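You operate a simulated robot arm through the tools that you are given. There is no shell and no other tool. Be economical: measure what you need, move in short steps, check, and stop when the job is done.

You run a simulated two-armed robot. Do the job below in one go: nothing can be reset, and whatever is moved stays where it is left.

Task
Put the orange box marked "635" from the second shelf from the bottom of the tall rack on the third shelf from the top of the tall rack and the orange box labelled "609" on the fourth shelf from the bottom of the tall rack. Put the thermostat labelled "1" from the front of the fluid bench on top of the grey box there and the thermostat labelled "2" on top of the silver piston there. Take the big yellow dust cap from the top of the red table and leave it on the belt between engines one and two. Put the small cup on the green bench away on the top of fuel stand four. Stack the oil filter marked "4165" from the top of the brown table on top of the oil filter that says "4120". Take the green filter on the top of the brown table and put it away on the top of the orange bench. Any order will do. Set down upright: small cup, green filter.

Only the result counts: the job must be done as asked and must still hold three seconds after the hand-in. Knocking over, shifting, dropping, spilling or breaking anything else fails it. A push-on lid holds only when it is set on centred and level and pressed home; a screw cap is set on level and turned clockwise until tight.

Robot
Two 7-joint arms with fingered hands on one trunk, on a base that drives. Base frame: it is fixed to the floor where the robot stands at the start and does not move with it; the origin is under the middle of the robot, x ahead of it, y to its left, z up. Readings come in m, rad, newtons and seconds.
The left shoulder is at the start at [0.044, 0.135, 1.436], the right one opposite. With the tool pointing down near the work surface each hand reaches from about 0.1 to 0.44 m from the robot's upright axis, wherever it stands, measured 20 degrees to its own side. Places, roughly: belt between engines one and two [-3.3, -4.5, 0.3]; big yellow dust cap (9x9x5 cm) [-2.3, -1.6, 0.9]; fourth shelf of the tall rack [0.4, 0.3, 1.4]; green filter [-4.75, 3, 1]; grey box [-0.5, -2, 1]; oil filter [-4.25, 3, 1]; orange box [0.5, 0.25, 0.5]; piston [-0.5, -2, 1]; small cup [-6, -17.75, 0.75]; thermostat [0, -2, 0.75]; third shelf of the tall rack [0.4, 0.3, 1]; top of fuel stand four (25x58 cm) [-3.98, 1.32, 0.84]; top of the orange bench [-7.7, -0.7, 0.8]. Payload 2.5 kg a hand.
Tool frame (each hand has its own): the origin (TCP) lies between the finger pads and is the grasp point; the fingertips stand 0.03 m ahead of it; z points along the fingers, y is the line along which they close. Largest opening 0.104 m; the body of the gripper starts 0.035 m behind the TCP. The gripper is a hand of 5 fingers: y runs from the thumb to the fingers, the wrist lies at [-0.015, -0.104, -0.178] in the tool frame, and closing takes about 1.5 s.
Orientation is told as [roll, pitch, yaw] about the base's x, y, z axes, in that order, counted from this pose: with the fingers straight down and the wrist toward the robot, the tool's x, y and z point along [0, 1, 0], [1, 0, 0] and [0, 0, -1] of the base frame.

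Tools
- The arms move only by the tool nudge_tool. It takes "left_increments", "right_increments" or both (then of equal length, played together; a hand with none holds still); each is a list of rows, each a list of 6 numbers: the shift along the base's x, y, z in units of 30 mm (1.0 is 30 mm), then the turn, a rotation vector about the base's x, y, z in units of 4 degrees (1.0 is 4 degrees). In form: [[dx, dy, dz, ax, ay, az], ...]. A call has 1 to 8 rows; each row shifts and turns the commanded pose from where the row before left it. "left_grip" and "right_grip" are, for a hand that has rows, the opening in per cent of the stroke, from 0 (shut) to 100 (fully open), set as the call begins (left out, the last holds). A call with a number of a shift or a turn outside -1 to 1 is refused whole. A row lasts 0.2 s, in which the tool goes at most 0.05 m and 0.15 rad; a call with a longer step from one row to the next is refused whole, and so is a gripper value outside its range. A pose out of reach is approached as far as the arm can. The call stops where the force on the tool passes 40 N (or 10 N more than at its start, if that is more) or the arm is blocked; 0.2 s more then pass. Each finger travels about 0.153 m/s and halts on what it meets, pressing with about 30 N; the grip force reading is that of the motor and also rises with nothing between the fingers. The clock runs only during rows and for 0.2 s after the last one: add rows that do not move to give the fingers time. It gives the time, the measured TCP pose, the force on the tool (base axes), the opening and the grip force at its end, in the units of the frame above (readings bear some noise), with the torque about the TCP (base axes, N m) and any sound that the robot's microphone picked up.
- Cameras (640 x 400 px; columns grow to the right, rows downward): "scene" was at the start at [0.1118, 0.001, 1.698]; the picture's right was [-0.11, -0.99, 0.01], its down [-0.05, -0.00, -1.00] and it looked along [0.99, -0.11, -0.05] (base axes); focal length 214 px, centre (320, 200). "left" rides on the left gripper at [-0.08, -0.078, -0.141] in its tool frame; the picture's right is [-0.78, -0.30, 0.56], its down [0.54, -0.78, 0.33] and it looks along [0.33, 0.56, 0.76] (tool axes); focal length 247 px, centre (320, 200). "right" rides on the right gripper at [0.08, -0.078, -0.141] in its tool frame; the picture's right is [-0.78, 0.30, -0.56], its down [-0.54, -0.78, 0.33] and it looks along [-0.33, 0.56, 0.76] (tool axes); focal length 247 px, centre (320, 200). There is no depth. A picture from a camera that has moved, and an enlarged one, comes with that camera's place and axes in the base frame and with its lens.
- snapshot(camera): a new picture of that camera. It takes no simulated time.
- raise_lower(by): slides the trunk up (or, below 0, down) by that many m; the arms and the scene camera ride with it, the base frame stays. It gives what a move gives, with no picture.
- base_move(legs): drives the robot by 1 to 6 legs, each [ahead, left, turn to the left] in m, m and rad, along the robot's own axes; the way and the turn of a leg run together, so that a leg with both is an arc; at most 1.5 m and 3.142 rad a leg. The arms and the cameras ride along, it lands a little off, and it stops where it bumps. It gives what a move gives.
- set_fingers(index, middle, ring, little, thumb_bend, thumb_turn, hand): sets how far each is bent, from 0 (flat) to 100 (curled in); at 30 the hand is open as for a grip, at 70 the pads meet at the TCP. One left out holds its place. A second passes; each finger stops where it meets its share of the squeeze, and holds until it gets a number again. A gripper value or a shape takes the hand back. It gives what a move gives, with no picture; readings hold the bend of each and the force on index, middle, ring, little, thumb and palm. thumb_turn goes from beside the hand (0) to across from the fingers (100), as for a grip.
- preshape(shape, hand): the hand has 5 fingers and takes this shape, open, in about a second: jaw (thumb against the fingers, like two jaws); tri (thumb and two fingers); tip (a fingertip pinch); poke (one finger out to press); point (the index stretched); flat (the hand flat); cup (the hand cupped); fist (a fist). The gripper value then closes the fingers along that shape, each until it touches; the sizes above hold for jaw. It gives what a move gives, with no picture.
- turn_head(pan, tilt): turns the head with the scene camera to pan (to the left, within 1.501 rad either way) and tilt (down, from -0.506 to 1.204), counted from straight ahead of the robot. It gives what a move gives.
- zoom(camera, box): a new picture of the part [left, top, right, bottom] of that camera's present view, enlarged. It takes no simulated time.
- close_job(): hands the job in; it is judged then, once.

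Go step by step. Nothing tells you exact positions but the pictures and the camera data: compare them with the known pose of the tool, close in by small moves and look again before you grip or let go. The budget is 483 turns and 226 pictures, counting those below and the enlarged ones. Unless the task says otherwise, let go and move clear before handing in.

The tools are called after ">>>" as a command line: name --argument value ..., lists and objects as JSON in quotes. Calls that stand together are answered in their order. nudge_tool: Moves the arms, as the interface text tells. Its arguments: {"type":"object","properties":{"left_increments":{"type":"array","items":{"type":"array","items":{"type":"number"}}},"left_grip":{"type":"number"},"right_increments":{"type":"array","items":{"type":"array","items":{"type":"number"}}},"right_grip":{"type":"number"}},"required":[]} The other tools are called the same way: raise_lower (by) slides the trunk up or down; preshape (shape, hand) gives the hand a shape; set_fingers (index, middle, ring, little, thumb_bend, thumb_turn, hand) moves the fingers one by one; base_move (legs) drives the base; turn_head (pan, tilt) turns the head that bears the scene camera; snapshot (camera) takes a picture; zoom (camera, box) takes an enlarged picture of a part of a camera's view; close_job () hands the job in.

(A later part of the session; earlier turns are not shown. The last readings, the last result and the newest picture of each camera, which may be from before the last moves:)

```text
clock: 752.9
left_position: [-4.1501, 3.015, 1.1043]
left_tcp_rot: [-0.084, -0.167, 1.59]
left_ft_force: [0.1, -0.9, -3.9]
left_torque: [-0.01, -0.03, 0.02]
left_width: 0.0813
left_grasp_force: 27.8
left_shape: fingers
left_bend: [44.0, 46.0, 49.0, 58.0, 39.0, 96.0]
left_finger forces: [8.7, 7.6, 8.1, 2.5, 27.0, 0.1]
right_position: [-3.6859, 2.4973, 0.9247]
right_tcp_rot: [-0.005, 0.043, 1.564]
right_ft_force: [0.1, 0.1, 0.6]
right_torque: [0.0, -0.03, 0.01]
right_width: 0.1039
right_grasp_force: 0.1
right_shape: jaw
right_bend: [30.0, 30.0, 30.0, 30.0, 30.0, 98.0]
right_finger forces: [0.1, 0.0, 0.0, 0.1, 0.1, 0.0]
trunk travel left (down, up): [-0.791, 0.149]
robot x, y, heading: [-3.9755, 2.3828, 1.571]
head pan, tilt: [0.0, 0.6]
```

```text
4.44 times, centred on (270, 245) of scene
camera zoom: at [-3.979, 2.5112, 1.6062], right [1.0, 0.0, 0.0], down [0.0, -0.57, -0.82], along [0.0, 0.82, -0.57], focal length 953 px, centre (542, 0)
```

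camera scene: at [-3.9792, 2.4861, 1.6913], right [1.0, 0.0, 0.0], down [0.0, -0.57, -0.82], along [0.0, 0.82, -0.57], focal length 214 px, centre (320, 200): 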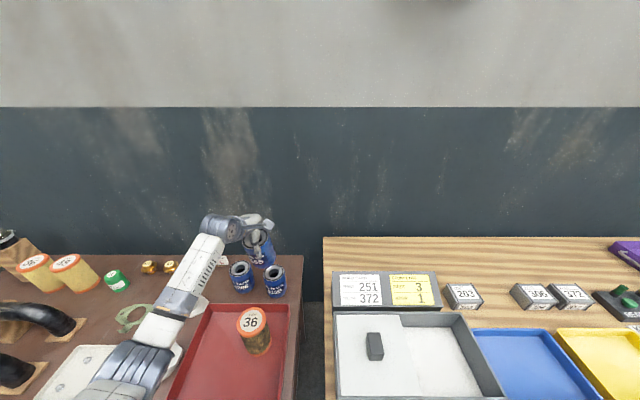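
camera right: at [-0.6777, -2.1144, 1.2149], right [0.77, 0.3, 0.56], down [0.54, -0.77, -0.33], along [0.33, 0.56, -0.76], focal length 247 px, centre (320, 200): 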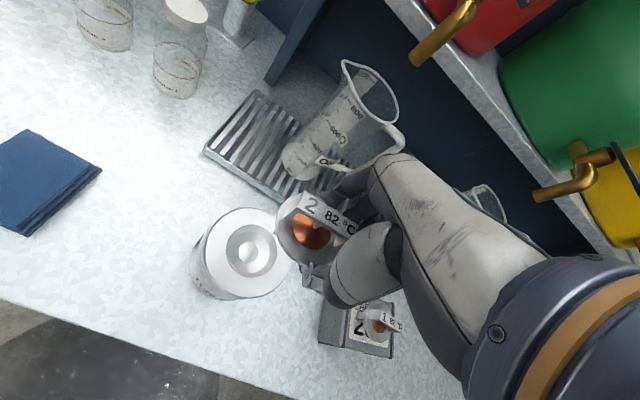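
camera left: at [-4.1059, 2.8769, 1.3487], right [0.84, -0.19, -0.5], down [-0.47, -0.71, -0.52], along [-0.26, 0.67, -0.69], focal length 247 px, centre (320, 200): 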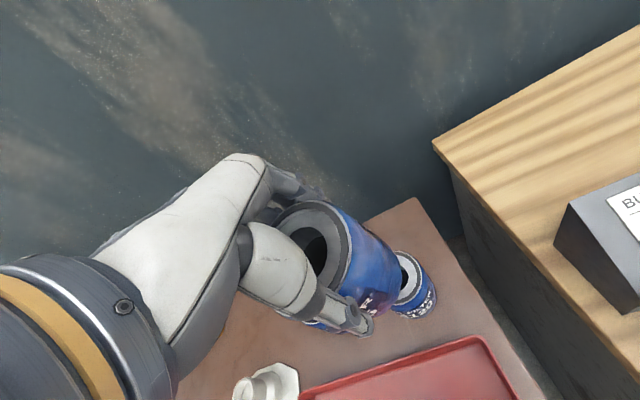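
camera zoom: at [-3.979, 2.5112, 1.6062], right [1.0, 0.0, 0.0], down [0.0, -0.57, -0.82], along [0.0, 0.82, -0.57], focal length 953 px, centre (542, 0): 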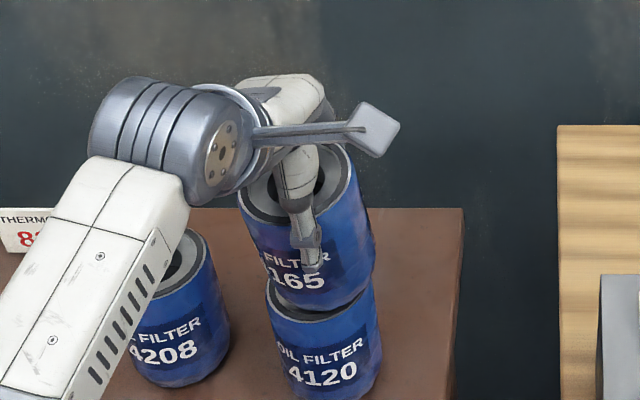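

Stack alignment looks good and parallel. I lower on until it touches.

>>> nudge_tool --left_increments '[[0, 0, -0.12, 0, 0, 0], [0, 0, -0.12, 0, 0, 0], [0, 0, -0.12, 0, 0, 0], [0, 0, 0, 0, 0, 0]]'

```text
clock: 753.9
left_position: [-4.1481, 3.0158, 1.099]
left_tcp_rot: [-0.086, -0.18, 1.591]
left_ft_force: [1.3, -0.3, 19.5]
left_torque: [-0.42, 0.12, 0.04]
left_width: 0.0814
left_grasp_force: 30.0
left_shape: fingers
left_bend: [44.0, 47.0, 49.0, 58.0, 39.0, 95.0]
left_finger forces: [10.5, 7.7, 8.4, 2.5, 29.6, 0.0]
right_position: [-3.6853, 2.4943, 0.9263]
right_tcp_rot: [-0.006, 0.037, 1.563]
right_ft_force: [0.2, 0.0, 0.7]
right_torque: [-0.01, -0.01, -0.04]
right_width: 0.1039
right_grasp_force: 0.1
right_shape: jaw
right_bend: [30.0, 30.0, 30.0, 30.0, 30.0, 98.0]
right_finger forces: [0.1, 0.0, 0.0, 0.0, 0.0, 0.0]
trunk travel left (down, up): [-0.791, 0.149]
robot x, y, heading: [-3.9818, 2.3821, 1.571]
head pan, tilt: [0.0, 0.6]
```

Contact is on the front edge first, so the filter is pitched a few degrees. I ease up 4 mm, correct the pitch by about 3°, and set down again.

>>> nudge_tool --left_increments '[[0, 0, 0.2, 0, 0, 0], [0, 0.17, 0, -0.8, 0, 0], [0, 0, -0.1, 0, 0, 0], [0, 0, -0.1, 0, 0, 0], [0, 0, -0.06, 0, 0, 0], [0, 0, 0, 0, 0, 0]]'

>>> zoom --camera "scene" --box '[220, 200, 320, 290]'

```text
clock: 755.3
left_position: [-4.1474, 3.0214, 1.0988]
left_tcp_rot: [-0.083, -0.126, 1.59]
left_ft_force: [2.7, 1.5, 24.2]
left_torque: [-0.48, 0.23, 0.0]
left_width: 0.0815
left_grasp_force: 30.0
left_shape: fingers
left_bend: [44.0, 47.0, 49.0, 58.0, 39.0, 95.0]
left_finger forces: [11.1, 7.7, 8.7, 2.6, 29.9, 0.0]
right_position: [-3.6859, 2.494, 0.9257]
right_tcp_rot: [-0.005, 0.037, 1.562]
right_ft_force: [0.3, 0.6, 0.2]
right_torque: [0.01, -0.01, 0.01]
right_width: 0.1037
right_grasp_force: 0.1
right_shape: jaw
right_bend: [30.0, 30.0, 30.0, 30.0, 30.0, 98.0]
right_finger forces: [0.0, 0.0, 0.0, 0.1, 0.0, 0.0]
trunk travel left (down, up): [-0.791, 0.149]
robot x, y, heading: [-3.9827, 2.3803, 1.573]
head pan, tilt: [0.0, 0.6]
```

```text
4.44 times, centred on (270, 245) of scene
camera zoom: at [-3.9776, 2.5076, 1.6067], right [1.0, 0.0, 0.0], down [0.0, -0.56, -0.83], along [0.0, 0.83, -0.56], focal length 953 px, centre (542, 0)
```

zoom: 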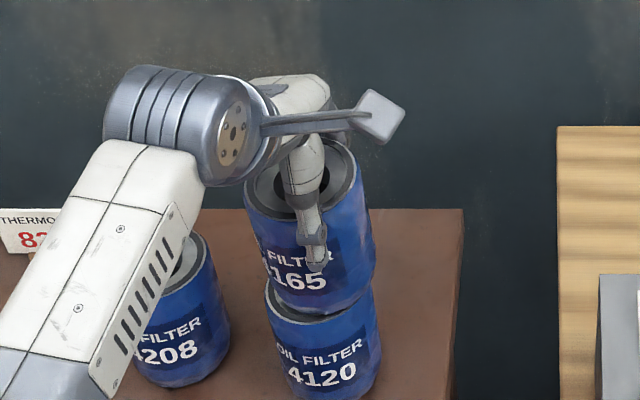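

Stacked and aligned. I open fingers and thumb together.

>>> set_fingers --hand "left" --index 36 --middle 38 --ring 40 --little 45 --thumb_bend 31

>>> set_fingers --hand "left" --index 20 --middle 20 --ring 20 --little 20 --thumb_bend 18

>>> zoom --camera "scene" --box '[220, 200, 320, 290]'

```text
clock: 756.3
left_position: [-4.1495, 3.0211, 1.0922]
left_tcp_rot: [-0.083, -0.11, 1.591]
left_ft_force: [-0.2, 0.3, -1.1]
left_torque: [-0.02, 0.01, -0.03]
left_width: 0.0963
left_grasp_force: 0.2
left_shape: fingers
left_bend: [35.0, 38.0, 40.0, 45.0, 30.0, 96.0]
left_finger forces: [0.9, 0.1, 0.0, 0.0, 0.5, 0.0]
right_position: [-3.6864, 2.4965, 0.9245]
right_tcp_rot: [-0.005, 0.04, 1.563]
right_ft_force: [-0.8, 0.2, 0.9]
right_torque: [-0.01, -0.01, 0.05]
right_width: 0.1041
right_grasp_force: 0.0
right_shape: jaw
right_bend: [30.0, 30.0, 30.0, 30.0, 30.0, 98.0]
right_finger forces: [0.0, 0.0, 0.0, 0.0, 0.1, 0.0]
trunk travel left (down, up): [-0.791, 0.149]
robot x, y, heading: [-3.9795, 2.3791, 1.567]
head pan, tilt: [0.0, 0.6]
```

```text
clock: 757.3
left_position: [-4.1496, 3.0212, 1.092]
left_tcp_rot: [-0.082, -0.112, 1.591]
left_ft_force: [0.1, 0.5, -0.3]
left_torque: [0.01, -0.01, -0.08]
left_width: 0.1273
left_grasp_force: 0.0
left_shape: fingers
left_bend: [20.0, 20.0, 20.0, 20.0, 18.0, 95.0]
left_finger forces: [0.1, 0.1, 0.0, 0.0, 0.0, 0.0]
right_position: [-3.6865, 2.4954, 0.9247]
right_tcp_rot: [-0.005, 0.042, 1.564]
right_ft_force: [-0.6, 0.2, -0.4]
right_torque: [0.01, 0.01, 0.02]
right_width: 0.1037
right_grasp_force: 0.1
right_shape: jaw
right_bend: [30.0, 30.0, 30.0, 30.0, 30.0, 98.0]
right_finger forces: [0.0, 0.0, 0.1, 0.0, 0.0, 0.0]
trunk travel left (down, up): [-0.791, 0.149]
robot x, y, heading: [-3.9774, 2.3823, 1.571]
head pan, tilt: [0.0, 0.6]
```

```text
4.44 times, centred on (270, 245) of scene
camera zoom: at [-3.9789, 2.5106, 1.6063], right [1.0, 0.0, 0.0], down [0.0, -0.56, -0.83], along [0.0, 0.83, -0.56], focal length 953 px, centre (542, 0)
```

zoom: 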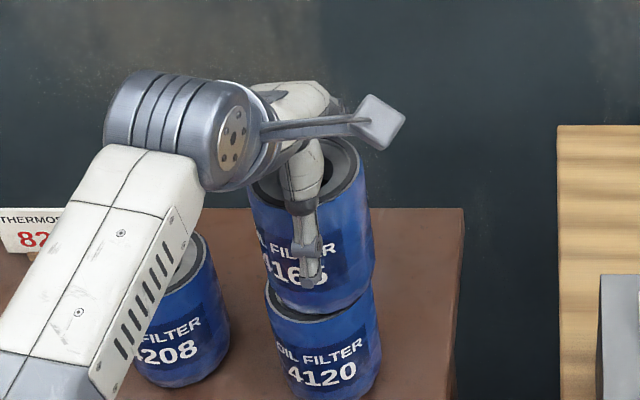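

The stack stands. I rise straight up, back away, retract the left arm, and bring the right arm forward for the green filter near (-4.777, 2.985).

>>> raise_lower --by 0.14

>>> base_move --legs '[[-0.28, 0, 0]]'

>>> nudge_tool --left_increments '[[0, -0.9, 0, 0, 0, 0], [0, -0.9, 0, 0, 0, 0], [0, -0.9, 0, 0, 0, 0], [0, -0.9, 0, 0, 0, 0], [0, -0.9, 0, 0, 0, 0], [0, -0.9, 0, 0, 0, 0], [0, -0.9, 0, 0, 0, 0], [0, -0.9, 0, 0, 0, 0]]' --right_increments '[[0, 0.5, 1, 0, 0, 0], [0, 0.5, 1, 0, 0, 0], [0, 0.5, 1, 0, 0, 0], [0, 0.7, 1, 0, 0, 0], [0, 0.9, 1, 0, 0, 0], [0, 0.9, 1, 0, 0, 0], [0, 0.9, 1, 0, 0, 0], [0, 0.9, 1, 0, 0, 0]]' --left_grip 100

>>> nudge_tool --right_increments '[[0.2, 0.9, 0.4, 0, 0, 0], [0.2, 0.9, 0.4, 0, 0, 0], [0.2, 0.9, 0.4, 0, 0, 0], [0.2, 0.9, 0.4, 0, 0, 0], [0, 0.9, 0, 0, 0, 0], [0, 0.9, 0, 0, 0, 0], [0, 0.9, 0, 0, 0, 0], [0, 0.9, 0, 0, 0, 0]]'

```text
clock: 759.0
left_position: [-4.1495, 3.0215, 1.2316]
left_tcp_rot: [-0.081, -0.112, 1.591]
left_ft_force: [0.0, 0.4, 0.9]
left_torque: [-0.01, 0.03, 0.01]
left_width: 0.127
left_grasp_force: 0.1
left_shape: fingers
left_bend: [20.0, 20.0, 20.0, 20.0, 18.0, 95.0]
left_finger forces: [0.0, 0.0, 0.1, 0.1, 0.0, 0.0]
right_position: [-3.6856, 2.4965, 1.0654]
right_tcp_rot: [-0.006, 0.04, 1.563]
right_ft_force: [-0.4, -0.1, -0.4]
right_torque: [0.01, -0.03, 0.04]
right_width: 0.1039
right_grasp_force: 0.0
right_shape: jaw
right_bend: [30.0, 30.0, 30.0, 30.0, 30.0, 98.0]
right_finger forces: [0.0, 0.0, 0.0, 0.0, 0.0, 0.1]
trunk travel left (down, up): [-0.931, 0.009]
robot x, y, heading: [-3.979, 2.3837, 1.571]
head pan, tilt: [0.0, 0.6]
```

```text
clock: 760.9
left_position: [-4.1499, 2.7456, 1.2323]
left_tcp_rot: [-0.083, -0.111, 1.594]
left_ft_force: [0.0, 0.2, 0.1]
left_torque: [0.03, 0.02, -0.02]
left_width: 0.1271
left_grasp_force: 0.1
left_shape: fingers
left_bend: [20.0, 20.0, 20.0, 20.0, 18.0, 95.0]
left_finger forces: [0.0, 0.0, 0.0, 0.0, 0.0, 0.1]
right_position: [-3.6858, 2.2224, 1.0657]
right_tcp_rot: [-0.006, 0.039, 1.565]
right_ft_force: [-0.3, 0.0, -0.2]
right_torque: [-0.02, 0.04, -0.02]
right_width: 0.1035
right_grasp_force: 0.0
right_shape: jaw
right_bend: [30.0, 30.0, 30.0, 30.0, 30.0, 98.0]
right_finger forces: [0.0, 0.0, 0.1, 0.1, 0.0, 0.0]
trunk travel left (down, up): [-0.931, 0.009]
robot x, y, heading: [-3.9787, 2.1082, 1.573]
head pan, tilt: [0.0, 0.6]
```

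```text
clock: 762.7
left_position: [-4.147, 2.5269, 1.2318]
left_tcp_rot: [-0.083, -0.11, 1.592]
left_ft_force: [0.2, 0.7, -0.2]
left_torque: [-0.02, 0.01, 0.01]
left_width: 0.1039
left_grasp_force: 0.1
left_shape: jaw
left_bend: [30.0, 30.0, 30.0, 30.0, 30.0, 97.0]
left_finger forces: [0.0, 0.1, 0.0, 0.0, 0.0, 0.0]
right_position: [-3.6703, 2.4047, 1.2911]
right_tcp_rot: [-0.003, 0.042, 1.563]
right_ft_force: [-0.6, 0.4, -0.2]
right_torque: [-0.01, 0.01, 0.01]
right_width: 0.1039
right_grasp_force: 0.1
right_shape: jaw
right_bend: [30.0, 30.0, 30.0, 30.0, 30.0, 98.0]
right_finger forces: [0.0, 0.1, 0.0, 0.0, 0.0, 0.1]
right hand out of reach, approached as far as the arm can: row 5, 6
trunk travel left (down, up): [-0.931, 0.009]
robot x, y, heading: [-3.9797, 2.1064, 1.576]
head pan, tilt: [0.0, 0.6]
```

```text
clock: 764.5
left_position: [-4.1483, 2.5297, 1.2326]
left_tcp_rot: [-0.083, -0.112, 1.593]
left_ft_force: [0.3, 0.7, 0.7]
left_torque: [-0.05, -0.01, -0.02]
left_width: 0.1042
left_grasp_force: 0.0
left_shape: jaw
left_bend: [30.0, 30.0, 30.0, 30.0, 30.0, 97.0]
left_finger forces: [0.1, 0.0, 0.1, 0.0, 0.1, 0.0]
right_position: [-3.6484, 2.6205, 1.3382]
right_tcp_rot: [-0.007, 0.042, 1.566]
right_ft_force: [-0.1, -0.1, -0.4]
right_torque: [-0.03, -0.01, 0.0]
right_width: 0.1039
right_grasp_force: 0.0
right_shape: jaw
right_bend: [30.0, 30.0, 30.0, 30.0, 30.0, 98.0]
right_finger forces: [0.0, 0.0, 0.1, 0.0, 0.0, 0.1]
trunk travel left (down, up): [-0.931, 0.009]
robot x, y, heading: [-3.9786, 2.1074, 1.574]
head pan, tilt: [0.0, 0.6]
```

>>> nudge_tool --left_increments '[[-0.5, -1, -0.4, -0.15, -0.1, 0], [-0.5, -1, -0.4, -0.15, -0.1, 0], [-0.5, -1, -0.5, -0.15, -0.1, 0], [-0.5, -1, -0.6, -0.15, -0.1, 0], [-0.5, -1, -0.8, -0.15, -0.1, 0], [-0.5, -1, -1, 0, 0, 0], [-0.5, -1, -1, 0, 0, 0], [-0.5, -1, -1, 0, 0, 0]]' --right_increments '[[-0.6, 0.4, 0, 0, 0, 0], [-0.6, 0.4, 0, 0, 0, 0], [-0.6, 0.4, 0, 0, 0, 0], [-0.6, 0.4, 0, 0, 0, 0], [-0.6, 0.4, 0, 0, 0, 0], [-0.6, 0.4, 0, 0, 0, 0], [-0.6, 0.3, 0, 0, 0, 0], [0, 0.3, 0, 0, 0, 0]]'

>>> nudge_tool --left_increments '[[0, -0.9, -0.8, 0, 0, 0], [0, -0.9, -0.8, 0, 0, 0], [0, -0.7, -0.5, 0, 0, 0], [0, 0, 0, 0, 0, 0]]' --right_increments '[[0, 0, 0, 0.55, 0.05, 0], [0, 0, 0, 0, 0, 0], [0, 0, 0, 0, 0, 0], [0, 0, 0, 0, 0, 0]]'

>>> base_move --legs '[[0, 0.98, 0]]'

>>> snapshot --camera "scene"

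```text
clock: 766.3
left_position: [-4.2682, 2.2879, 1.061]
left_tcp_rot: [-0.114, -0.06, 1.597]
left_ft_force: [0.2, 0.1, 0.6]
left_torque: [-0.02, -0.01, -0.01]
left_width: 0.1041
left_grasp_force: 0.0
left_shape: jaw
left_bend: [30.0, 30.0, 30.0, 30.0, 30.0, 97.0]
left_finger forces: [0.0, 0.0, 0.0, 0.0, 0.1, 0.1]
right_position: [-3.7736, 2.7111, 1.3394]
right_tcp_rot: [-0.007, 0.041, 1.565]
right_ft_force: [0.1, 0.2, -1.0]
right_torque: [0.0, 0.0, 0.02]
right_width: 0.1037
right_grasp_force: 0.2
right_shape: jaw
right_bend: [30.0, 30.0, 30.0, 30.0, 30.0, 98.0]
right_finger forces: [0.0, 0.0, 0.0, 0.0, 0.0, 0.1]
trunk travel left (down, up): [-0.931, 0.009]
robot x, y, heading: [-3.9815, 2.1038, 1.576]
head pan, tilt: [0.0, 0.6]
```

```text
clock: 767.3
left_position: [-4.2697, 2.2133, 0.9987]
left_tcp_rot: [-0.116, -0.061, 1.597]
left_ft_force: [-0.9, 0.3, 0.0]
left_torque: [0.01, -0.01, -0.01]
left_width: 0.104
left_grasp_force: 0.0
left_shape: jaw
left_bend: [30.0, 30.0, 30.0, 30.0, 30.0, 97.0]
left_finger forces: [0.0, 0.0, 0.0, 0.1, 0.1, 0.1]
right_position: [-3.7734, 2.7107, 1.3405]
right_tcp_rot: [-0.003, 0.002, 1.566]
right_ft_force: [-0.6, 0.4, 0.8]
right_torque: [0.0, -0.02, 0.02]
right_width: 0.104
right_grasp_force: 0.0
right_shape: jaw
right_bend: [30.0, 30.0, 30.0, 30.0, 30.0, 98.0]
right_finger forces: [0.0, 0.0, 0.1, 0.0, 0.0, 0.0]
trunk travel left (down, up): [-0.931, 0.009]
robot x, y, heading: [-3.9805, 2.1065, 1.577]
head pan, tilt: [0.0, 0.6]
```

```text
clock: 772.4
left_position: [-5.2558, 2.2144, 0.9981]
left_tcp_rot: [-0.115, -0.057, 1.591]
left_ft_force: [-0.5, 0.3, 0.1]
left_torque: [-0.03, 0.01, 0.0]
left_width: 0.1039
left_grasp_force: 0.1
left_shape: jaw
left_bend: [30.0, 30.0, 30.0, 30.0, 30.0, 97.0]
left_finger forces: [0.0, 0.1, 0.0, 0.0, 0.0, 0.0]
right_position: [-4.7547, 2.7089, 1.3388]
right_tcp_rot: [-0.001, 0.001, 1.559]
right_ft_force: [0.1, -0.6, 0.2]
right_torque: [0.02, 0.03, 0.0]
right_width: 0.1039
right_grasp_force: 0.2
right_shape: jaw
right_bend: [30.0, 30.0, 30.0, 30.0, 30.0, 98.0]
right_finger forces: [0.1, 0.1, 0.0, 0.0, 0.0, 0.0]
trunk travel left (down, up): [-0.931, 0.009]
robot x, y, heading: [-4.9622, 2.109, 1.568]
head pan, tilt: [0.0, 0.6]
```

```text
18 pictures are left
camera scene: at [-4.9638, 2.2358, 1.7463], right [1.0, 0.0, 0.0], down [0.0, -0.56, -0.83], along [0.0, 0.83, -0.56], focal length 214 px, centre (320, 200)
```

scene: 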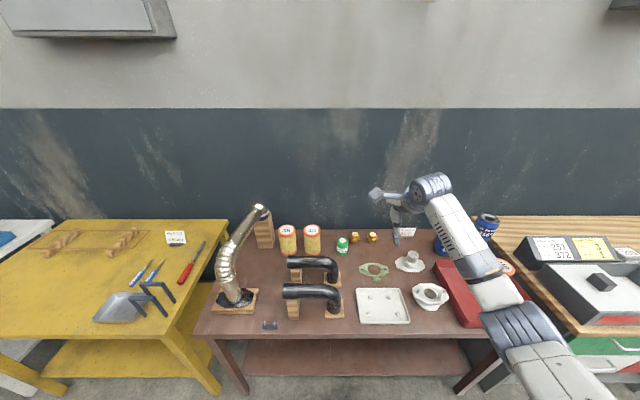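

The green can is near (-4.85, 3.02) by triangulation. I move in and lower partway, then verify with the right hand camera.

>>> base_move --legs '[[0, 0.092, 0], [0.27, 0, 0]]'

>>> nudge_tool --right_increments '[[0, 0.6, 0, 0, 0, 0], [0, 0.6, 0, 0, 0, 0], [0, 0, 0, 0, 0, 0]]' --right_grip 100

>>> raise_lower --by -0.25

>>> snapshot --camera "right"

```text
clock: 775.0
left_position: [-5.3482, 2.4805, 0.9983]
left_tcp_rot: [-0.116, -0.058, 1.595]
left_ft_force: [-0.2, 0.5, 0.2]
left_torque: [0.0, 0.04, -0.01]
left_width: 0.104
left_grasp_force: 0.0
left_shape: jaw
left_bend: [30.0, 30.0, 30.0, 30.0, 30.0, 97.0]
left_finger forces: [0.1, 0.0, 0.0, 0.2, 0.0, 0.0]
right_position: [-4.85, 2.9755, 1.3395]
right_tcp_rot: [-0.001, 0.002, 1.564]
right_ft_force: [-0.3, 0.3, -0.3]
right_torque: [-0.02, 0.0, 0.01]
right_width: 0.1039
right_grasp_force: 0.0
right_shape: jaw
right_bend: [30.0, 30.0, 30.0, 30.0, 30.0, 98.0]
right_finger forces: [0.0, 0.0, 0.0, 0.0, 0.1, 0.0]
trunk travel left (down, up): [-0.931, 0.009]
robot x, y, heading: [-5.0583, 2.3761, 1.57]
head pan, tilt: [0.0, 0.6]
```

```text
clock: 775.8
left_position: [-5.3479, 2.4795, 0.9993]
left_tcp_rot: [-0.115, -0.058, 1.595]
left_ft_force: [-1.3, -0.3, 1.5]
left_torque: [-0.03, -0.04, 0.03]
left_width: 0.104
left_grasp_force: 0.1
left_shape: jaw
left_bend: [30.0, 30.0, 30.0, 30.0, 30.0, 97.0]
left_finger forces: [0.0, 0.0, 0.0, 0.1, 0.0, 0.0]
right_position: [-4.8494, 3.0114, 1.3399]
right_tcp_rot: [-0.003, 0.001, 1.564]
right_ft_force: [0.2, -0.8, -0.6]
right_torque: [-0.02, -0.02, 0.0]
right_width: 0.104
right_grasp_force: 0.0
right_shape: jaw
right_bend: [30.0, 30.0, 30.0, 30.0, 30.0, 98.0]
right_finger forces: [0.0, 0.0, 0.0, 0.1, 0.0, 0.1]
trunk travel left (down, up): [-0.931, 0.009]
robot x, y, heading: [-5.0563, 2.3715, 1.574]
head pan, tilt: [0.0, 0.6]
```

```text
clock: 778.4
left_position: [-5.3493, 2.4818, 0.7493]
left_tcp_rot: [-0.115, -0.057, 1.593]
left_ft_force: [0.2, -0.1, 0.5]
left_torque: [0.0, 0.05, -0.03]
left_width: 0.1039
left_grasp_force: 0.1
left_shape: jaw
left_bend: [30.0, 30.0, 30.0, 30.0, 30.0, 97.0]
left_finger forces: [0.0, 0.1, 0.1, 0.1, 0.0, 0.1]
right_position: [-4.8494, 3.0129, 1.0898]
right_tcp_rot: [-0.002, 0.001, 1.564]
right_ft_force: [-1.0, -0.6, -0.2]
right_torque: [-0.03, 0.03, 0.01]
right_width: 0.1039
right_grasp_force: 0.0
right_shape: jaw
right_bend: [30.0, 30.0, 30.0, 30.0, 30.0, 98.0]
right_finger forces: [0.0, 0.1, 0.0, 0.0, 0.1, 0.1]
trunk travel left (down, up): [-0.681, 0.259]
robot x, y, heading: [-5.0584, 2.3768, 1.567]
head pan, tilt: [0.0, 0.6]
```

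```text
17 pictures are left
camera right: at [-4.9291, 2.9365, 1.2327], right [0.78, 0.29, 0.56], down [0.53, -0.78, -0.33], along [0.34, 0.55, -0.76], focal length 247 px, centre (320, 200)
```

right: 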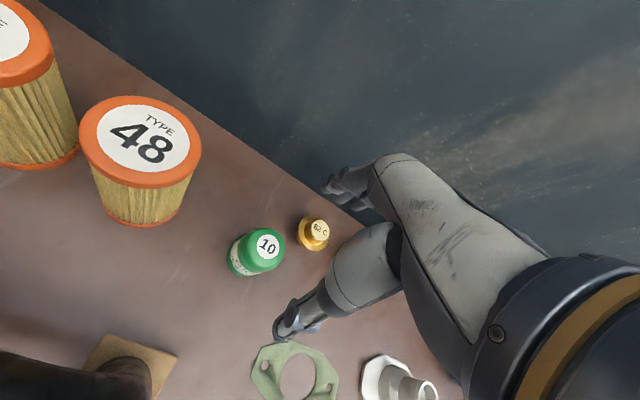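

The green "10" can is at about (-4.85, 3.037), with a gold thermostat close behind to its right. I narrow the opening, bias slightly left, and lower.

>>> base_move --legs '[[0.02, 0, 0]]'

>>> nudge_tool --right_increments '[[-0.5, 0.1, 0, 0, 0, 0], [0, 0, 0, 0, 0, 0], [0, 0, 0, 0, 0, 0]]' --right_grip 78

>>> raise_lower --by -0.1

>>> snapshot --camera "right"

```text
clock: 779.2
left_position: [-5.3486, 2.5015, 0.7484]
left_tcp_rot: [-0.114, -0.057, 1.595]
left_ft_force: [0.4, 0.1, -0.9]
left_torque: [-0.02, -0.02, -0.04]
left_width: 0.104
left_grasp_force: 0.0
left_shape: jaw
left_bend: [30.0, 30.0, 30.0, 30.0, 30.0, 97.0]
left_finger forces: [0.0, 0.0, 0.0, 0.0, 0.0, 0.0]
right_position: [-4.8497, 3.0337, 1.0899]
right_tcp_rot: [-0.002, 0.004, 1.564]
right_ft_force: [-0.1, 0.6, -0.2]
right_torque: [-0.05, 0.0, 0.01]
right_width: 0.1041
right_grasp_force: 0.1
right_shape: jaw
right_bend: [30.0, 30.0, 30.0, 30.0, 30.0, 98.0]
right_finger forces: [0.0, 0.0, 0.0, 0.0, 0.0, 0.0]
trunk travel left (down, up): [-0.681, 0.259]
robot x, y, heading: [-5.0559, 2.3944, 1.569]
head pan, tilt: [0.0, 0.6]
```

```text
clock: 780.0
left_position: [-5.3486, 2.5006, 0.7487]
left_tcp_rot: [-0.117, -0.056, 1.593]
left_ft_force: [0.2, 0.7, 0.3]
left_torque: [0.0, -0.04, 0.0]
left_width: 0.1043
left_grasp_force: 0.0
left_shape: jaw
left_bend: [30.0, 30.0, 30.0, 30.0, 30.0, 97.0]
left_finger forces: [0.1, 0.2, 0.0, 0.0, 0.0, 0.1]
right_position: [-4.8634, 3.0355, 1.09]
right_tcp_rot: [-0.003, 0.001, 1.565]
right_ft_force: [-0.4, 1.2, -0.4]
right_torque: [-0.02, 0.02, 0.03]
right_width: 0.0813
right_grasp_force: 0.2
right_shape: jaw
right_bend: [27.0, 35.0, 32.0, 33.0, 51.0, 99.0]
right_finger forces: [0.1, 0.1, 0.0, 0.0, 0.1, 0.0]
trunk travel left (down, up): [-0.681, 0.259]
robot x, y, heading: [-5.0572, 2.3907, 1.572]
head pan, tilt: [0.0, 0.6]
```

```text
clock: 781.3
left_position: [-5.3472, 2.5, 0.649]
left_tcp_rot: [-0.115, -0.056, 1.592]
left_ft_force: [0.6, 0.3, -1.1]
left_torque: [0.03, -0.02, 0.0]
left_width: 0.1041
left_grasp_force: 0.0
left_shape: jaw
left_bend: [30.0, 30.0, 30.0, 30.0, 30.0, 97.0]
left_finger forces: [0.1, 0.0, 0.0, 0.1, 0.0, 0.1]
right_position: [-4.8638, 3.0354, 0.99]
right_tcp_rot: [-0.001, 0.003, 1.563]
right_ft_force: [1.2, -0.3, -0.2]
right_torque: [-0.02, 0.02, 0.0]
right_width: 0.0817
right_grasp_force: 0.1
right_shape: jaw
right_bend: [27.0, 35.0, 32.0, 33.0, 51.0, 99.0]
right_finger forces: [0.0, 0.0, 0.1, 0.0, 0.0, 0.0]
trunk travel left (down, up): [-0.581, 0.359]
robot x, y, heading: [-5.0576, 2.3955, 1.574]
head pan, tilt: [0.0, 0.6]
```

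```text
16 pictures are left
camera right: at [-4.9435, 2.9591, 1.133], right [0.78, 0.29, 0.56], down [0.53, -0.78, -0.33], along [0.34, 0.55, -0.76], focal length 247 px, centre (320, 200)
```

right: 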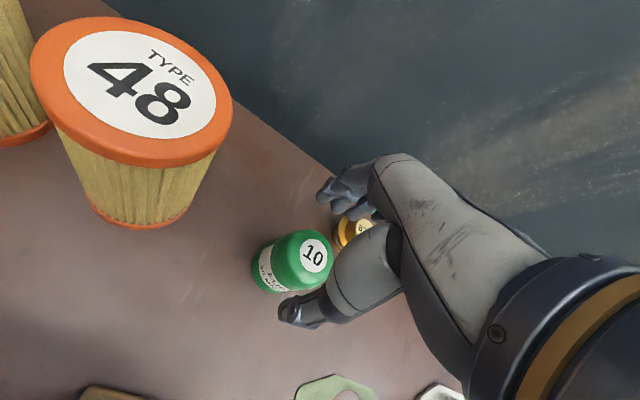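

The rightmost fingertip would come close to the gold thermostat, so I shift the hand 1.8 cm left before the final descent.

>>> nudge_tool --right_increments '[[-0.6, 0.1, 0, 0, 0, 0], [0, 0, 0, 0, 0, 0]]'

>>> raise_lower --by -0.043

>>> zoom --camera "right" --box '[220, 140, 440, 340]'

```text
clock: 781.9
left_position: [-5.3492, 2.5004, 0.6483]
left_tcp_rot: [-0.115, -0.056, 1.593]
left_ft_force: [0.2, -0.1, 0.1]
left_torque: [0.01, -0.04, -0.02]
left_width: 0.1039
left_grasp_force: 0.1
left_shape: jaw
left_bend: [30.0, 30.0, 30.0, 30.0, 30.0, 97.0]
left_finger forces: [0.0, 0.1, 0.0, 0.0, 0.0, 0.1]
right_position: [-4.8822, 3.0386, 0.9904]
right_tcp_rot: [-0.002, 0.002, 1.564]
right_ft_force: [0.3, 0.0, 0.3]
right_torque: [-0.03, 0.0, -0.01]
right_width: 0.0813
right_grasp_force: 0.0
right_shape: jaw
right_bend: [27.0, 35.0, 32.0, 33.0, 51.0, 99.0]
right_finger forces: [0.1, 0.0, 0.0, 0.0, 0.0, 0.0]
trunk travel left (down, up): [-0.581, 0.359]
robot x, y, heading: [-5.0585, 2.3936, 1.572]
head pan, tilt: [0.0, 0.6]
```

```text
clock: 782.8
left_position: [-5.3465, 2.5006, 0.6052]
left_tcp_rot: [-0.114, -0.057, 1.594]
left_ft_force: [0.0, -0.5, 0.1]
left_torque: [-0.02, 0.01, 0.02]
left_width: 0.1042
left_grasp_force: 0.1
left_shape: jaw
left_bend: [30.0, 30.0, 30.0, 30.0, 30.0, 97.0]
left_finger forces: [0.0, 0.1, 0.0, 0.1, 0.0, 0.1]
right_position: [-4.8824, 3.038, 0.9465]
right_tcp_rot: [-0.004, 0.002, 1.562]
right_ft_force: [0.4, 0.6, 0.0]
right_torque: [-0.01, 0.03, 0.0]
right_width: 0.0815
right_grasp_force: 0.1
right_shape: jaw
right_bend: [27.0, 35.0, 32.0, 33.0, 51.0, 99.0]
right_finger forces: [0.1, 0.1, 0.0, 0.1, 0.0, 0.0]
trunk travel left (down, up): [-0.538, 0.402]
robot x, y, heading: [-5.0573, 2.3924, 1.571]
head pan, tilt: [0.0, 0.6]
```

```text
2.00 times, centred on (330, 240) of right
camera zoom: at [-4.9615, 2.9623, 1.0895], right [0.78, 0.29, 0.56], down [0.53, -0.78, -0.33], along [0.34, 0.55, -0.76], focal length 494 px, centre (300, 120)
```

zoom: 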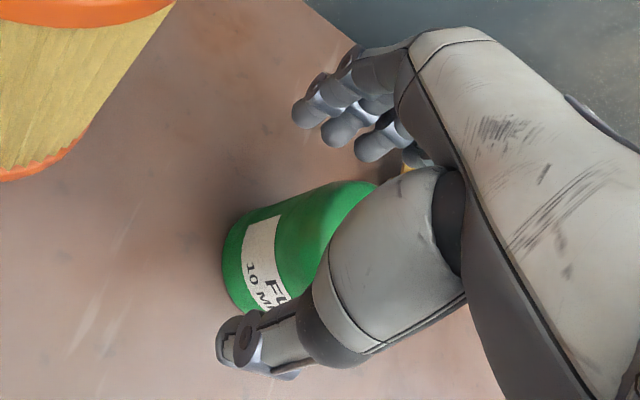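

The can sits between the thumb and the right-side fingers. I close on it with measured bends.

>>> set_fingers --hand "right" --index 50 --middle 65 --ring 70 --little 70 --thumb_bend 68

>>> raise_lower --by 0.03

>>> zoom --camera "right" --box '[220, 140, 440, 340]'

```text
clock: 783.8
left_position: [-5.3477, 2.5006, 0.6066]
left_tcp_rot: [-0.117, -0.059, 1.595]
left_ft_force: [0.4, -0.5, 0.2]
left_torque: [0.02, 0.0, 0.02]
left_width: 0.1036
left_grasp_force: 0.2
left_shape: jaw
left_bend: [30.0, 30.0, 30.0, 30.0, 30.0, 97.0]
left_finger forces: [0.0, 0.1, 0.0, 0.1, 0.1, 0.0]
right_position: [-4.8822, 3.0381, 0.9454]
right_tcp_rot: [0.0, 0.002, 1.564]
right_ft_force: [0.1, 0.9, -0.4]
right_torque: [-0.01, 0.0, 0.0]
right_width: 0.0298
right_grasp_force: 0.1
right_shape: fingers
right_bend: [50.0, 65.0, 70.0, 70.0, 68.0, 99.0]
right_finger forces: [0.1, 0.0, 0.3, 0.0, 0.1, 0.0]
trunk travel left (down, up): [-0.538, 0.402]
robot x, y, heading: [-5.0588, 2.3917, 1.57]
head pan, tilt: [0.0, 0.6]
```

```text
clock: 784.5
left_position: [-5.3475, 2.5003, 0.6362]
left_tcp_rot: [-0.118, -0.059, 1.593]
left_ft_force: [-0.7, -0.5, 0.4]
left_torque: [0.0, 0.05, 0.02]
left_width: 0.1045
left_grasp_force: 0.0
left_shape: jaw
left_bend: [30.0, 30.0, 30.0, 30.0, 30.0, 97.0]
left_finger forces: [0.0, 0.0, 0.1, 0.0, 0.0, 0.1]
right_position: [-4.8836, 3.0396, 0.977]
right_tcp_rot: [-0.003, 0.002, 1.564]
right_ft_force: [0.2, -0.1, -0.2]
right_torque: [0.0, -0.01, 0.03]
right_width: 0.0296
right_grasp_force: 0.0
right_shape: fingers
right_bend: [50.0, 65.0, 70.0, 70.0, 68.0, 99.0]
right_finger forces: [0.1, 0.1, 0.0, 0.0, 0.0, 0.0]
trunk travel left (down, up): [-0.568, 0.372]
robot x, y, heading: [-5.059, 2.3921, 1.568]
head pan, tilt: [0.0, 0.6]
```

```text
2.00 times, centred on (330, 240) of right
camera zoom: at [-4.9614, 2.9624, 1.1194], right [0.78, 0.29, 0.56], down [0.53, -0.78, -0.33], along [0.34, 0.55, -0.76], focal length 494 px, centre (300, 120)
```

zoom: 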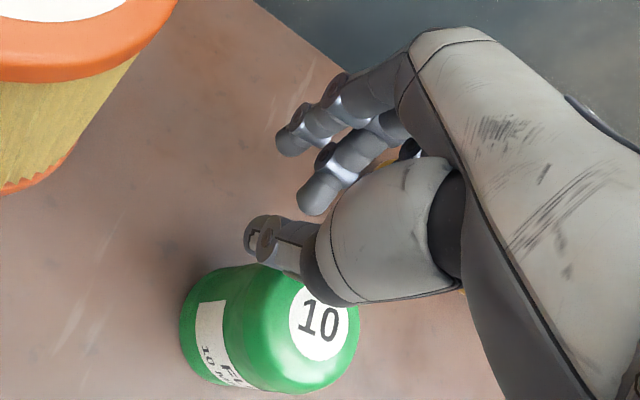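

The thumb slid past the can's left side and the can was nudged a few centimetres toward me; it still stands. I rise, reopen, recentre over it and look again.

>>> raise_lower --by 0.08

>>> nudge_tool --right_increments '[[0.35, -0.6, 0, 0, 0, 0], [0.3, -0.6, 0, 0, 0, 0], [0, 0, 0, 0, 0, 0], [0, 0, 0, 0, 0, 0]]' --right_grip 95

>>> snapshot --camera "right"

>>> zoom --camera "scene" --box '[290, 170, 430, 290]'

```text
clock: 785.7
left_position: [-5.3486, 2.5002, 0.715]
left_tcp_rot: [-0.117, -0.057, 1.592]
left_ft_force: [0.0, -0.1, -0.2]
left_torque: [0.01, -0.01, 0.02]
left_width: 0.1039
left_grasp_force: 0.0
left_shape: jaw
left_bend: [30.0, 30.0, 30.0, 30.0, 30.0, 97.0]
left_finger forces: [0.0, 0.0, 0.0, 0.0, 0.0, 0.1]
right_position: [-4.8826, 3.0385, 1.057]
right_tcp_rot: [0.0, 0.001, 1.563]
right_ft_force: [-0.6, -0.2, 0.0]
right_torque: [0.01, 0.0, -0.01]
right_width: 0.0295
right_grasp_force: 0.1
right_shape: fingers
right_bend: [50.0, 65.0, 70.0, 70.0, 68.0, 99.0]
right_finger forces: [0.1, 0.1, 0.0, 0.1, 0.1, 0.0]
trunk travel left (down, up): [-0.648, 0.292]
robot x, y, heading: [-5.0557, 2.3922, 1.569]
head pan, tilt: [0.0, 0.6]
```

```text
clock: 786.7
left_position: [-5.3484, 2.5003, 0.7151]
left_tcp_rot: [-0.117, -0.061, 1.593]
left_ft_force: [0.1, -0.8, -0.4]
left_torque: [0.02, -0.03, -0.01]
left_width: 0.1041
left_grasp_force: 0.0
left_shape: jaw
left_bend: [30.0, 30.0, 30.0, 30.0, 30.0, 97.0]
left_finger forces: [0.1, 0.1, 0.0, 0.0, 0.0, 0.0]
right_position: [-4.8622, 3.0017, 1.0565]
right_tcp_rot: [-0.002, 0.002, 1.562]
right_ft_force: [0.0, 1.4, 0.5]
right_torque: [-0.02, -0.01, 0.03]
right_width: 0.0989
right_grasp_force: 0.0
right_shape: jaw
right_bend: [32.0, 31.0, 30.0, 31.0, 31.0, 98.0]
right_finger forces: [0.0, 0.1, 0.0, 0.1, 0.1, 0.0]
trunk travel left (down, up): [-0.648, 0.292]
robot x, y, heading: [-5.0562, 2.393, 1.573]
head pan, tilt: [0.0, 0.6]
```

```text
13 pictures are left
camera right: at [-4.9416, 2.9255, 1.199], right [0.78, 0.29, 0.56], down [0.53, -0.78, -0.33], along [0.34, 0.55, -0.76], focal length 247 px, centre (320, 200)
```

right: 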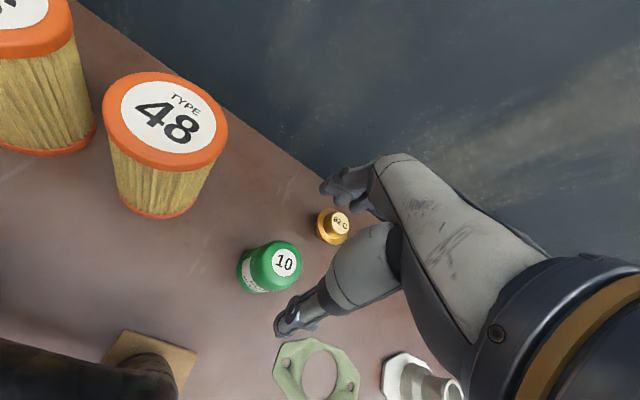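

```text
3.33 times, centred on (360, 230) of scene
camera zoom: at [-5.057, 2.5224, 1.4633], right [1.0, 0.0, 0.0], down [0.0, -0.56, -0.83], along [0.0, 0.83, -0.56], focal length 715 px, centre (187, 100)
```

zoom: 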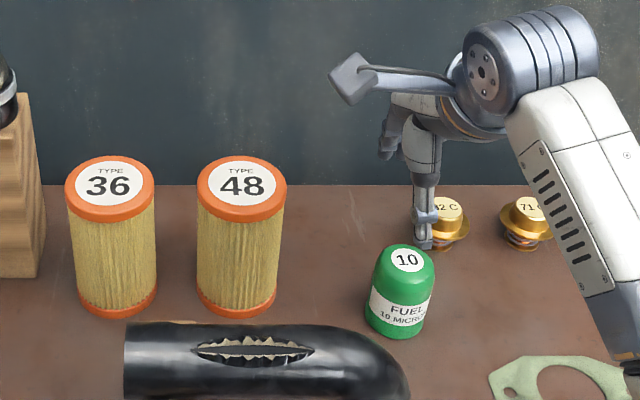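

Now both views agree: can top at (-4.843, 3.011, 0.947). I centre on it, lower, and close all fingers together.

>>> nudge_tool --right_increments '[[0.63, 0.3, 0, 0, 0, 0], [0, 0, 0, 0, 0, 0]]'

>>> raise_lower --by -0.13

>>> zoom --camera "right" --box '[220, 140, 440, 340]'

```text
clock: 787.3
left_position: [-5.3486, 2.5009, 0.7158]
left_tcp_rot: [-0.117, -0.057, 1.593]
left_ft_force: [-0.3, 0.4, -0.9]
left_torque: [0.0, -0.02, 0.0]
left_width: 0.1039
left_grasp_force: 0.0
left_shape: jaw
left_bend: [30.0, 30.0, 30.0, 30.0, 30.0, 97.0]
left_finger forces: [0.0, 0.1, 0.0, 0.0, 0.0, 0.0]
right_position: [-4.8445, 3.011, 1.0586]
right_tcp_rot: [-0.003, 0.001, 1.564]
right_ft_force: [0.6, 0.7, -0.3]
right_torque: [0.0, -0.01, -0.03]
right_width: 0.0988
right_grasp_force: 0.0
right_shape: jaw
right_bend: [32.0, 31.0, 30.0, 31.0, 31.0, 98.0]
right_finger forces: [0.0, 0.0, 0.0, 0.0, 0.1, 0.0]
trunk travel left (down, up): [-0.648, 0.292]
robot x, y, heading: [-5.0582, 2.3902, 1.57]
head pan, tilt: [0.0, 0.6]
```

```text
clock: 788.9
left_position: [-5.3479, 2.5003, 0.5861]
left_tcp_rot: [-0.115, -0.058, 1.593]
left_ft_force: [0.0, -1.0, 0.3]
left_torque: [-0.02, -0.02, 0.0]
left_width: 0.1041
left_grasp_force: 0.0
left_shape: jaw
left_bend: [30.0, 30.0, 30.0, 30.0, 30.0, 97.0]
left_finger forces: [0.0, 0.1, 0.0, 0.0, 0.0, 0.0]
right_position: [-4.8441, 3.0106, 0.9278]
right_tcp_rot: [-0.001, 0.001, 1.566]
right_ft_force: [0.8, -0.6, -0.6]
right_torque: [-0.04, 0.0, 0.0]
right_width: 0.099
right_grasp_force: 0.1
right_shape: jaw
right_bend: [32.0, 31.0, 30.0, 31.0, 31.0, 98.0]
right_finger forces: [0.1, 0.0, 0.0, 0.0, 0.0, 0.1]
trunk travel left (down, up): [-0.518, 0.422]
robot x, y, heading: [-5.0575, 2.3928, 1.575]
head pan, tilt: [0.0, 0.6]
```

```text
2.00 times, centred on (330, 240) of right
camera zoom: at [-4.9236, 2.9348, 1.0707], right [0.78, 0.29, 0.56], down [0.53, -0.78, -0.33], along [0.34, 0.55, -0.76], focal length 494 px, centre (300, 120)
```

zoom: 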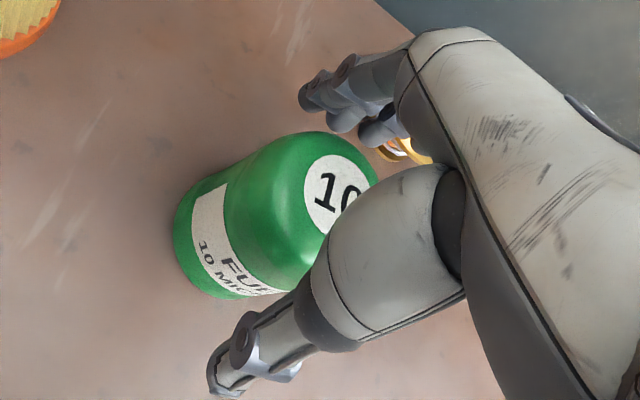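

Well straddled this time. I close and lift.

>>> set_fingers --hand "right" --index 66 --middle 66 --ring 66 --little 66 --thumb_bend 62

>>> raise_lower --by 0.05

>>> zoom --camera "right" --box '[220, 140, 440, 340]'

```text
clock: 789.9
left_position: [-5.3476, 2.5, 0.5856]
left_tcp_rot: [-0.117, -0.06, 1.593]
left_ft_force: [0.4, -0.4, 0.6]
left_torque: [0.01, -0.01, -0.02]
left_width: 0.1039
left_grasp_force: 0.1
left_shape: jaw
left_bend: [30.0, 30.0, 30.0, 30.0, 30.0, 97.0]
left_finger forces: [0.0, 0.1, 0.1, 0.0, 0.0, 0.1]
right_position: [-4.8443, 3.0111, 0.9279]
right_tcp_rot: [-0.002, 0.0, 1.565]
right_ft_force: [0.1, 0.9, 2.9]
right_torque: [0.24, -0.13, 0.04]
right_width: 0.0515
right_grasp_force: 19.2
right_shape: fingers
right_bend: [54.0, 56.0, 62.0, 66.0, 51.0, 96.0]
right_finger forces: [8.2, 8.9, 2.7, 0.0, 18.8, 0.0]
trunk travel left (down, up): [-0.518, 0.422]
robot x, y, heading: [-5.0551, 2.3952, 1.569]
head pan, tilt: [0.0, 0.6]
```

```text
clock: 790.8
left_position: [-5.3487, 2.5004, 0.6354]
left_tcp_rot: [-0.117, -0.059, 1.594]
left_ft_force: [-0.5, 0.7, -0.7]
left_torque: [-0.02, -0.01, -0.04]
left_width: 0.1038
left_grasp_force: 0.1
left_shape: jaw
left_bend: [30.0, 30.0, 30.0, 30.0, 30.0, 97.0]
left_finger forces: [0.0, 0.0, 0.0, 0.1, 0.0, 0.1]
right_position: [-4.8444, 3.0104, 0.9785]
right_tcp_rot: [-0.001, 0.004, 1.565]
right_ft_force: [-0.3, 0.1, -1.8]
right_torque: [-0.01, 0.02, -0.01]
right_width: 0.0509
right_grasp_force: 18.1
right_shape: fingers
right_bend: [54.0, 57.0, 63.0, 66.0, 51.0, 95.0]
right_finger forces: [7.9, 8.1, 2.7, 0.0, 18.6, 0.1]
trunk travel left (down, up): [-0.568, 0.372]
robot x, y, heading: [-5.0559, 2.3937, 1.574]
head pan, tilt: [0.0, 0.6]
```

```text
2.00 times, centred on (330, 240) of right
camera zoom: at [-4.9235, 2.935, 1.1204], right [0.78, 0.29, 0.56], down [0.53, -0.78, -0.33], along [0.34, 0.55, -0.76], focal length 494 px, centre (300, 120)
```

zoom: 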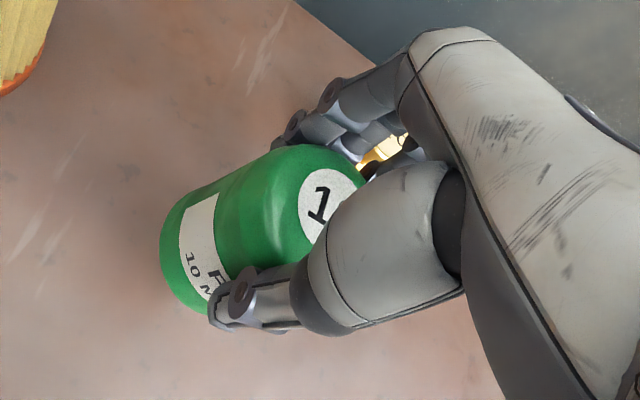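

The green can is held. I raise, back off, retract the arm, and turn west to look at the route to the orange bench.

>>> raise_lower --by 0.36

>>> base_move --legs '[[-0.33, 0, 0]]'

>>> nudge_tool --right_increments '[[0, -0.9, 0, 0, 0, 0], [0, -0.9, 0, 0, 0, 0], [0, -0.9, 0, 0, 0, 0], [0, -0.9, 0, 0, 0, 0], [0, -0.9, 0, 0, 0, 0], [0, -0.9, 0, 0, 0, 0], [0, -0.9, 0, 0, 0, 0], [0, -0.9, 0, 0, 0, 0]]'

>>> base_move --legs '[[0, 0, 1.57]]'

>>> turn_head --pan 0.25 --tilt 0.35

>>> snapshot --camera "scene"

```text
clock: 794.3
left_position: [-5.3488, 2.5018, 0.9964]
left_tcp_rot: [-0.116, -0.058, 1.593]
left_ft_force: [0.6, -0.6, -0.5]
left_torque: [0.0, 0.01, 0.02]
left_width: 0.1041
left_grasp_force: 0.0
left_shape: jaw
left_bend: [30.0, 30.0, 30.0, 30.0, 30.0, 97.0]
left_finger forces: [0.1, 0.0, 0.0, 0.1, 0.0, 0.1]
right_position: [-4.8442, 3.0113, 1.3383]
right_tcp_rot: [-0.001, 0.002, 1.565]
right_ft_force: [-0.3, -0.2, -2.2]
right_torque: [0.02, 0.01, 0.01]
right_width: 0.0514
right_grasp_force: 18.5
right_shape: fingers
right_bend: [54.0, 57.0, 63.0, 66.0, 51.0, 95.0]
right_finger forces: [7.8, 8.1, 2.7, 0.1, 18.5, 0.1]
trunk travel left (down, up): [-0.928, 0.012]
robot x, y, heading: [-5.0566, 2.3909, 1.575]
head pan, tilt: [0.0, 0.6]
```

```text
clock: 796.5
left_position: [-5.3479, 2.1723, 0.9957]
left_tcp_rot: [-0.116, -0.057, 1.594]
left_ft_force: [1.4, -0.4, -0.1]
left_torque: [-0.02, 0.01, -0.01]
left_width: 0.1041
left_grasp_force: 0.0
left_shape: jaw
left_bend: [30.0, 30.0, 30.0, 30.0, 30.0, 97.0]
left_finger forces: [0.1, 0.0, 0.1, 0.0, 0.1, 0.1]
right_position: [-4.8444, 2.6852, 1.3378]
right_tcp_rot: [-0.002, 0.002, 1.564]
right_ft_force: [-0.6, -0.1, -1.0]
right_torque: [0.07, -0.01, -0.02]
right_width: 0.0512
right_grasp_force: 18.8
right_shape: fingers
right_bend: [54.0, 57.0, 63.0, 66.0, 51.0, 95.0]
right_finger forces: [7.9, 8.0, 2.6, 0.0, 18.5, 0.1]
trunk travel left (down, up): [-0.928, 0.012]
robot x, y, heading: [-5.057, 2.067, 1.57]
head pan, tilt: [0.0, 0.6]
```

```text
clock: 798.3
left_position: [-5.3481, 2.1716, 0.9951]
left_tcp_rot: [-0.116, -0.06, 1.596]
left_ft_force: [-0.4, 0.0, 0.1]
left_torque: [0.01, -0.01, -0.02]
left_width: 0.104
left_grasp_force: 0.1
left_shape: jaw
left_bend: [30.0, 30.0, 30.0, 30.0, 30.0, 97.0]
left_finger forces: [0.0, 0.0, 0.1, 0.0, 0.0, 0.1]
right_position: [-4.8438, 2.4669, 1.3385]
right_tcp_rot: [-0.003, 0.001, 1.565]
right_ft_force: [0.9, -0.6, -2.5]
right_torque: [0.01, 0.01, 0.01]
right_width: 0.0509
right_grasp_force: 18.8
right_shape: fingers
right_bend: [54.0, 57.0, 63.0, 66.0, 51.0, 95.0]
right_finger forces: [8.0, 8.0, 2.6, 0.0, 18.3, 0.0]
trunk travel left (down, up): [-0.928, 0.012]
robot x, y, heading: [-5.0562, 2.0656, 1.568]
head pan, tilt: [0.0, 0.6]
```

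```text
clock: 802.5
left_position: [-5.1604, 1.7732, 0.9971]
left_tcp_rot: [-0.114, -0.058, -3.104]
left_ft_force: [0.0, 0.6, 0.9]
left_torque: [-0.02, 0.01, -0.02]
left_width: 0.1042
left_grasp_force: 0.0
left_shape: jaw
left_bend: [30.0, 30.0, 30.0, 30.0, 30.0, 97.0]
left_finger forces: [0.0, 0.1, 0.0, 0.1, 0.0, 0.1]
right_position: [-5.4631, 2.2724, 1.339]
right_tcp_rot: [-0.002, 0.002, -3.132]
right_ft_force: [-0.2, -0.5, -2.5]
right_torque: [-0.02, 0.05, 0.01]
right_width: 0.0505
right_grasp_force: 17.6
right_shape: fingers
right_bend: [55.0, 57.0, 63.0, 66.0, 51.0, 95.0]
right_finger forces: [7.8, 7.6, 2.8, 0.0, 17.5, 0.0]
trunk travel left (down, up): [-0.928, 0.012]
robot x, y, heading: [-5.0597, 2.0642, -3.129]
head pan, tilt: [0.0, 0.6]
```

```text
clock: 803.3
left_position: [-5.1591, 1.7737, 0.9949]
left_tcp_rot: [-0.114, -0.058, -3.104]
left_ft_force: [0.2, 0.1, -0.2]
left_torque: [0.02, -0.01, 0.01]
left_width: 0.1039
left_grasp_force: 0.0
left_shape: jaw
left_bend: [30.0, 30.0, 30.0, 30.0, 30.0, 97.0]
left_finger forces: [0.0, 0.1, 0.0, 0.1, 0.0, 0.0]
right_position: [-5.4636, 2.2717, 1.3388]
right_tcp_rot: [-0.003, 0.003, -3.133]
right_ft_force: [0.5, 0.5, -2.5]
right_torque: [-0.02, 0.04, 0.02]
right_width: 0.0507
right_grasp_force: 18.0
right_shape: fingers
right_bend: [55.0, 57.0, 63.0, 66.0, 51.0, 95.0]
right_finger forces: [7.7, 7.8, 2.8, 0.0, 17.5, 0.1]
trunk travel left (down, up): [-0.928, 0.012]
robot x, y, heading: [-5.0575, 2.0647, -3.129]
head pan, tilt: [0.25, 0.351]
```

```text
9 pictures are left
camera scene: at [-5.1869, 2.0413, 1.766], right [-0.26, 0.97, 0.0], down [0.33, 0.09, -0.94], along [-0.91, -0.25, -0.34], focal length 214 px, centre (320, 200)
```

scene: 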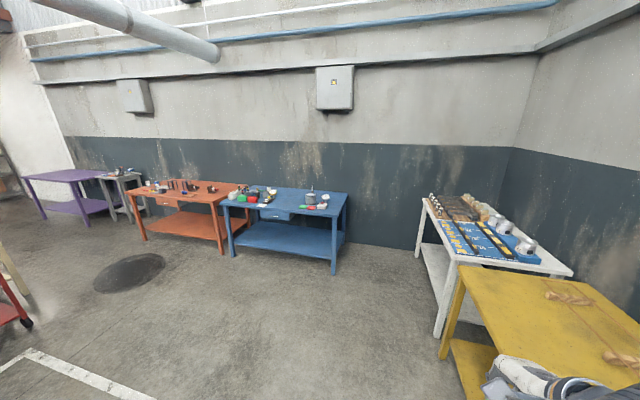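

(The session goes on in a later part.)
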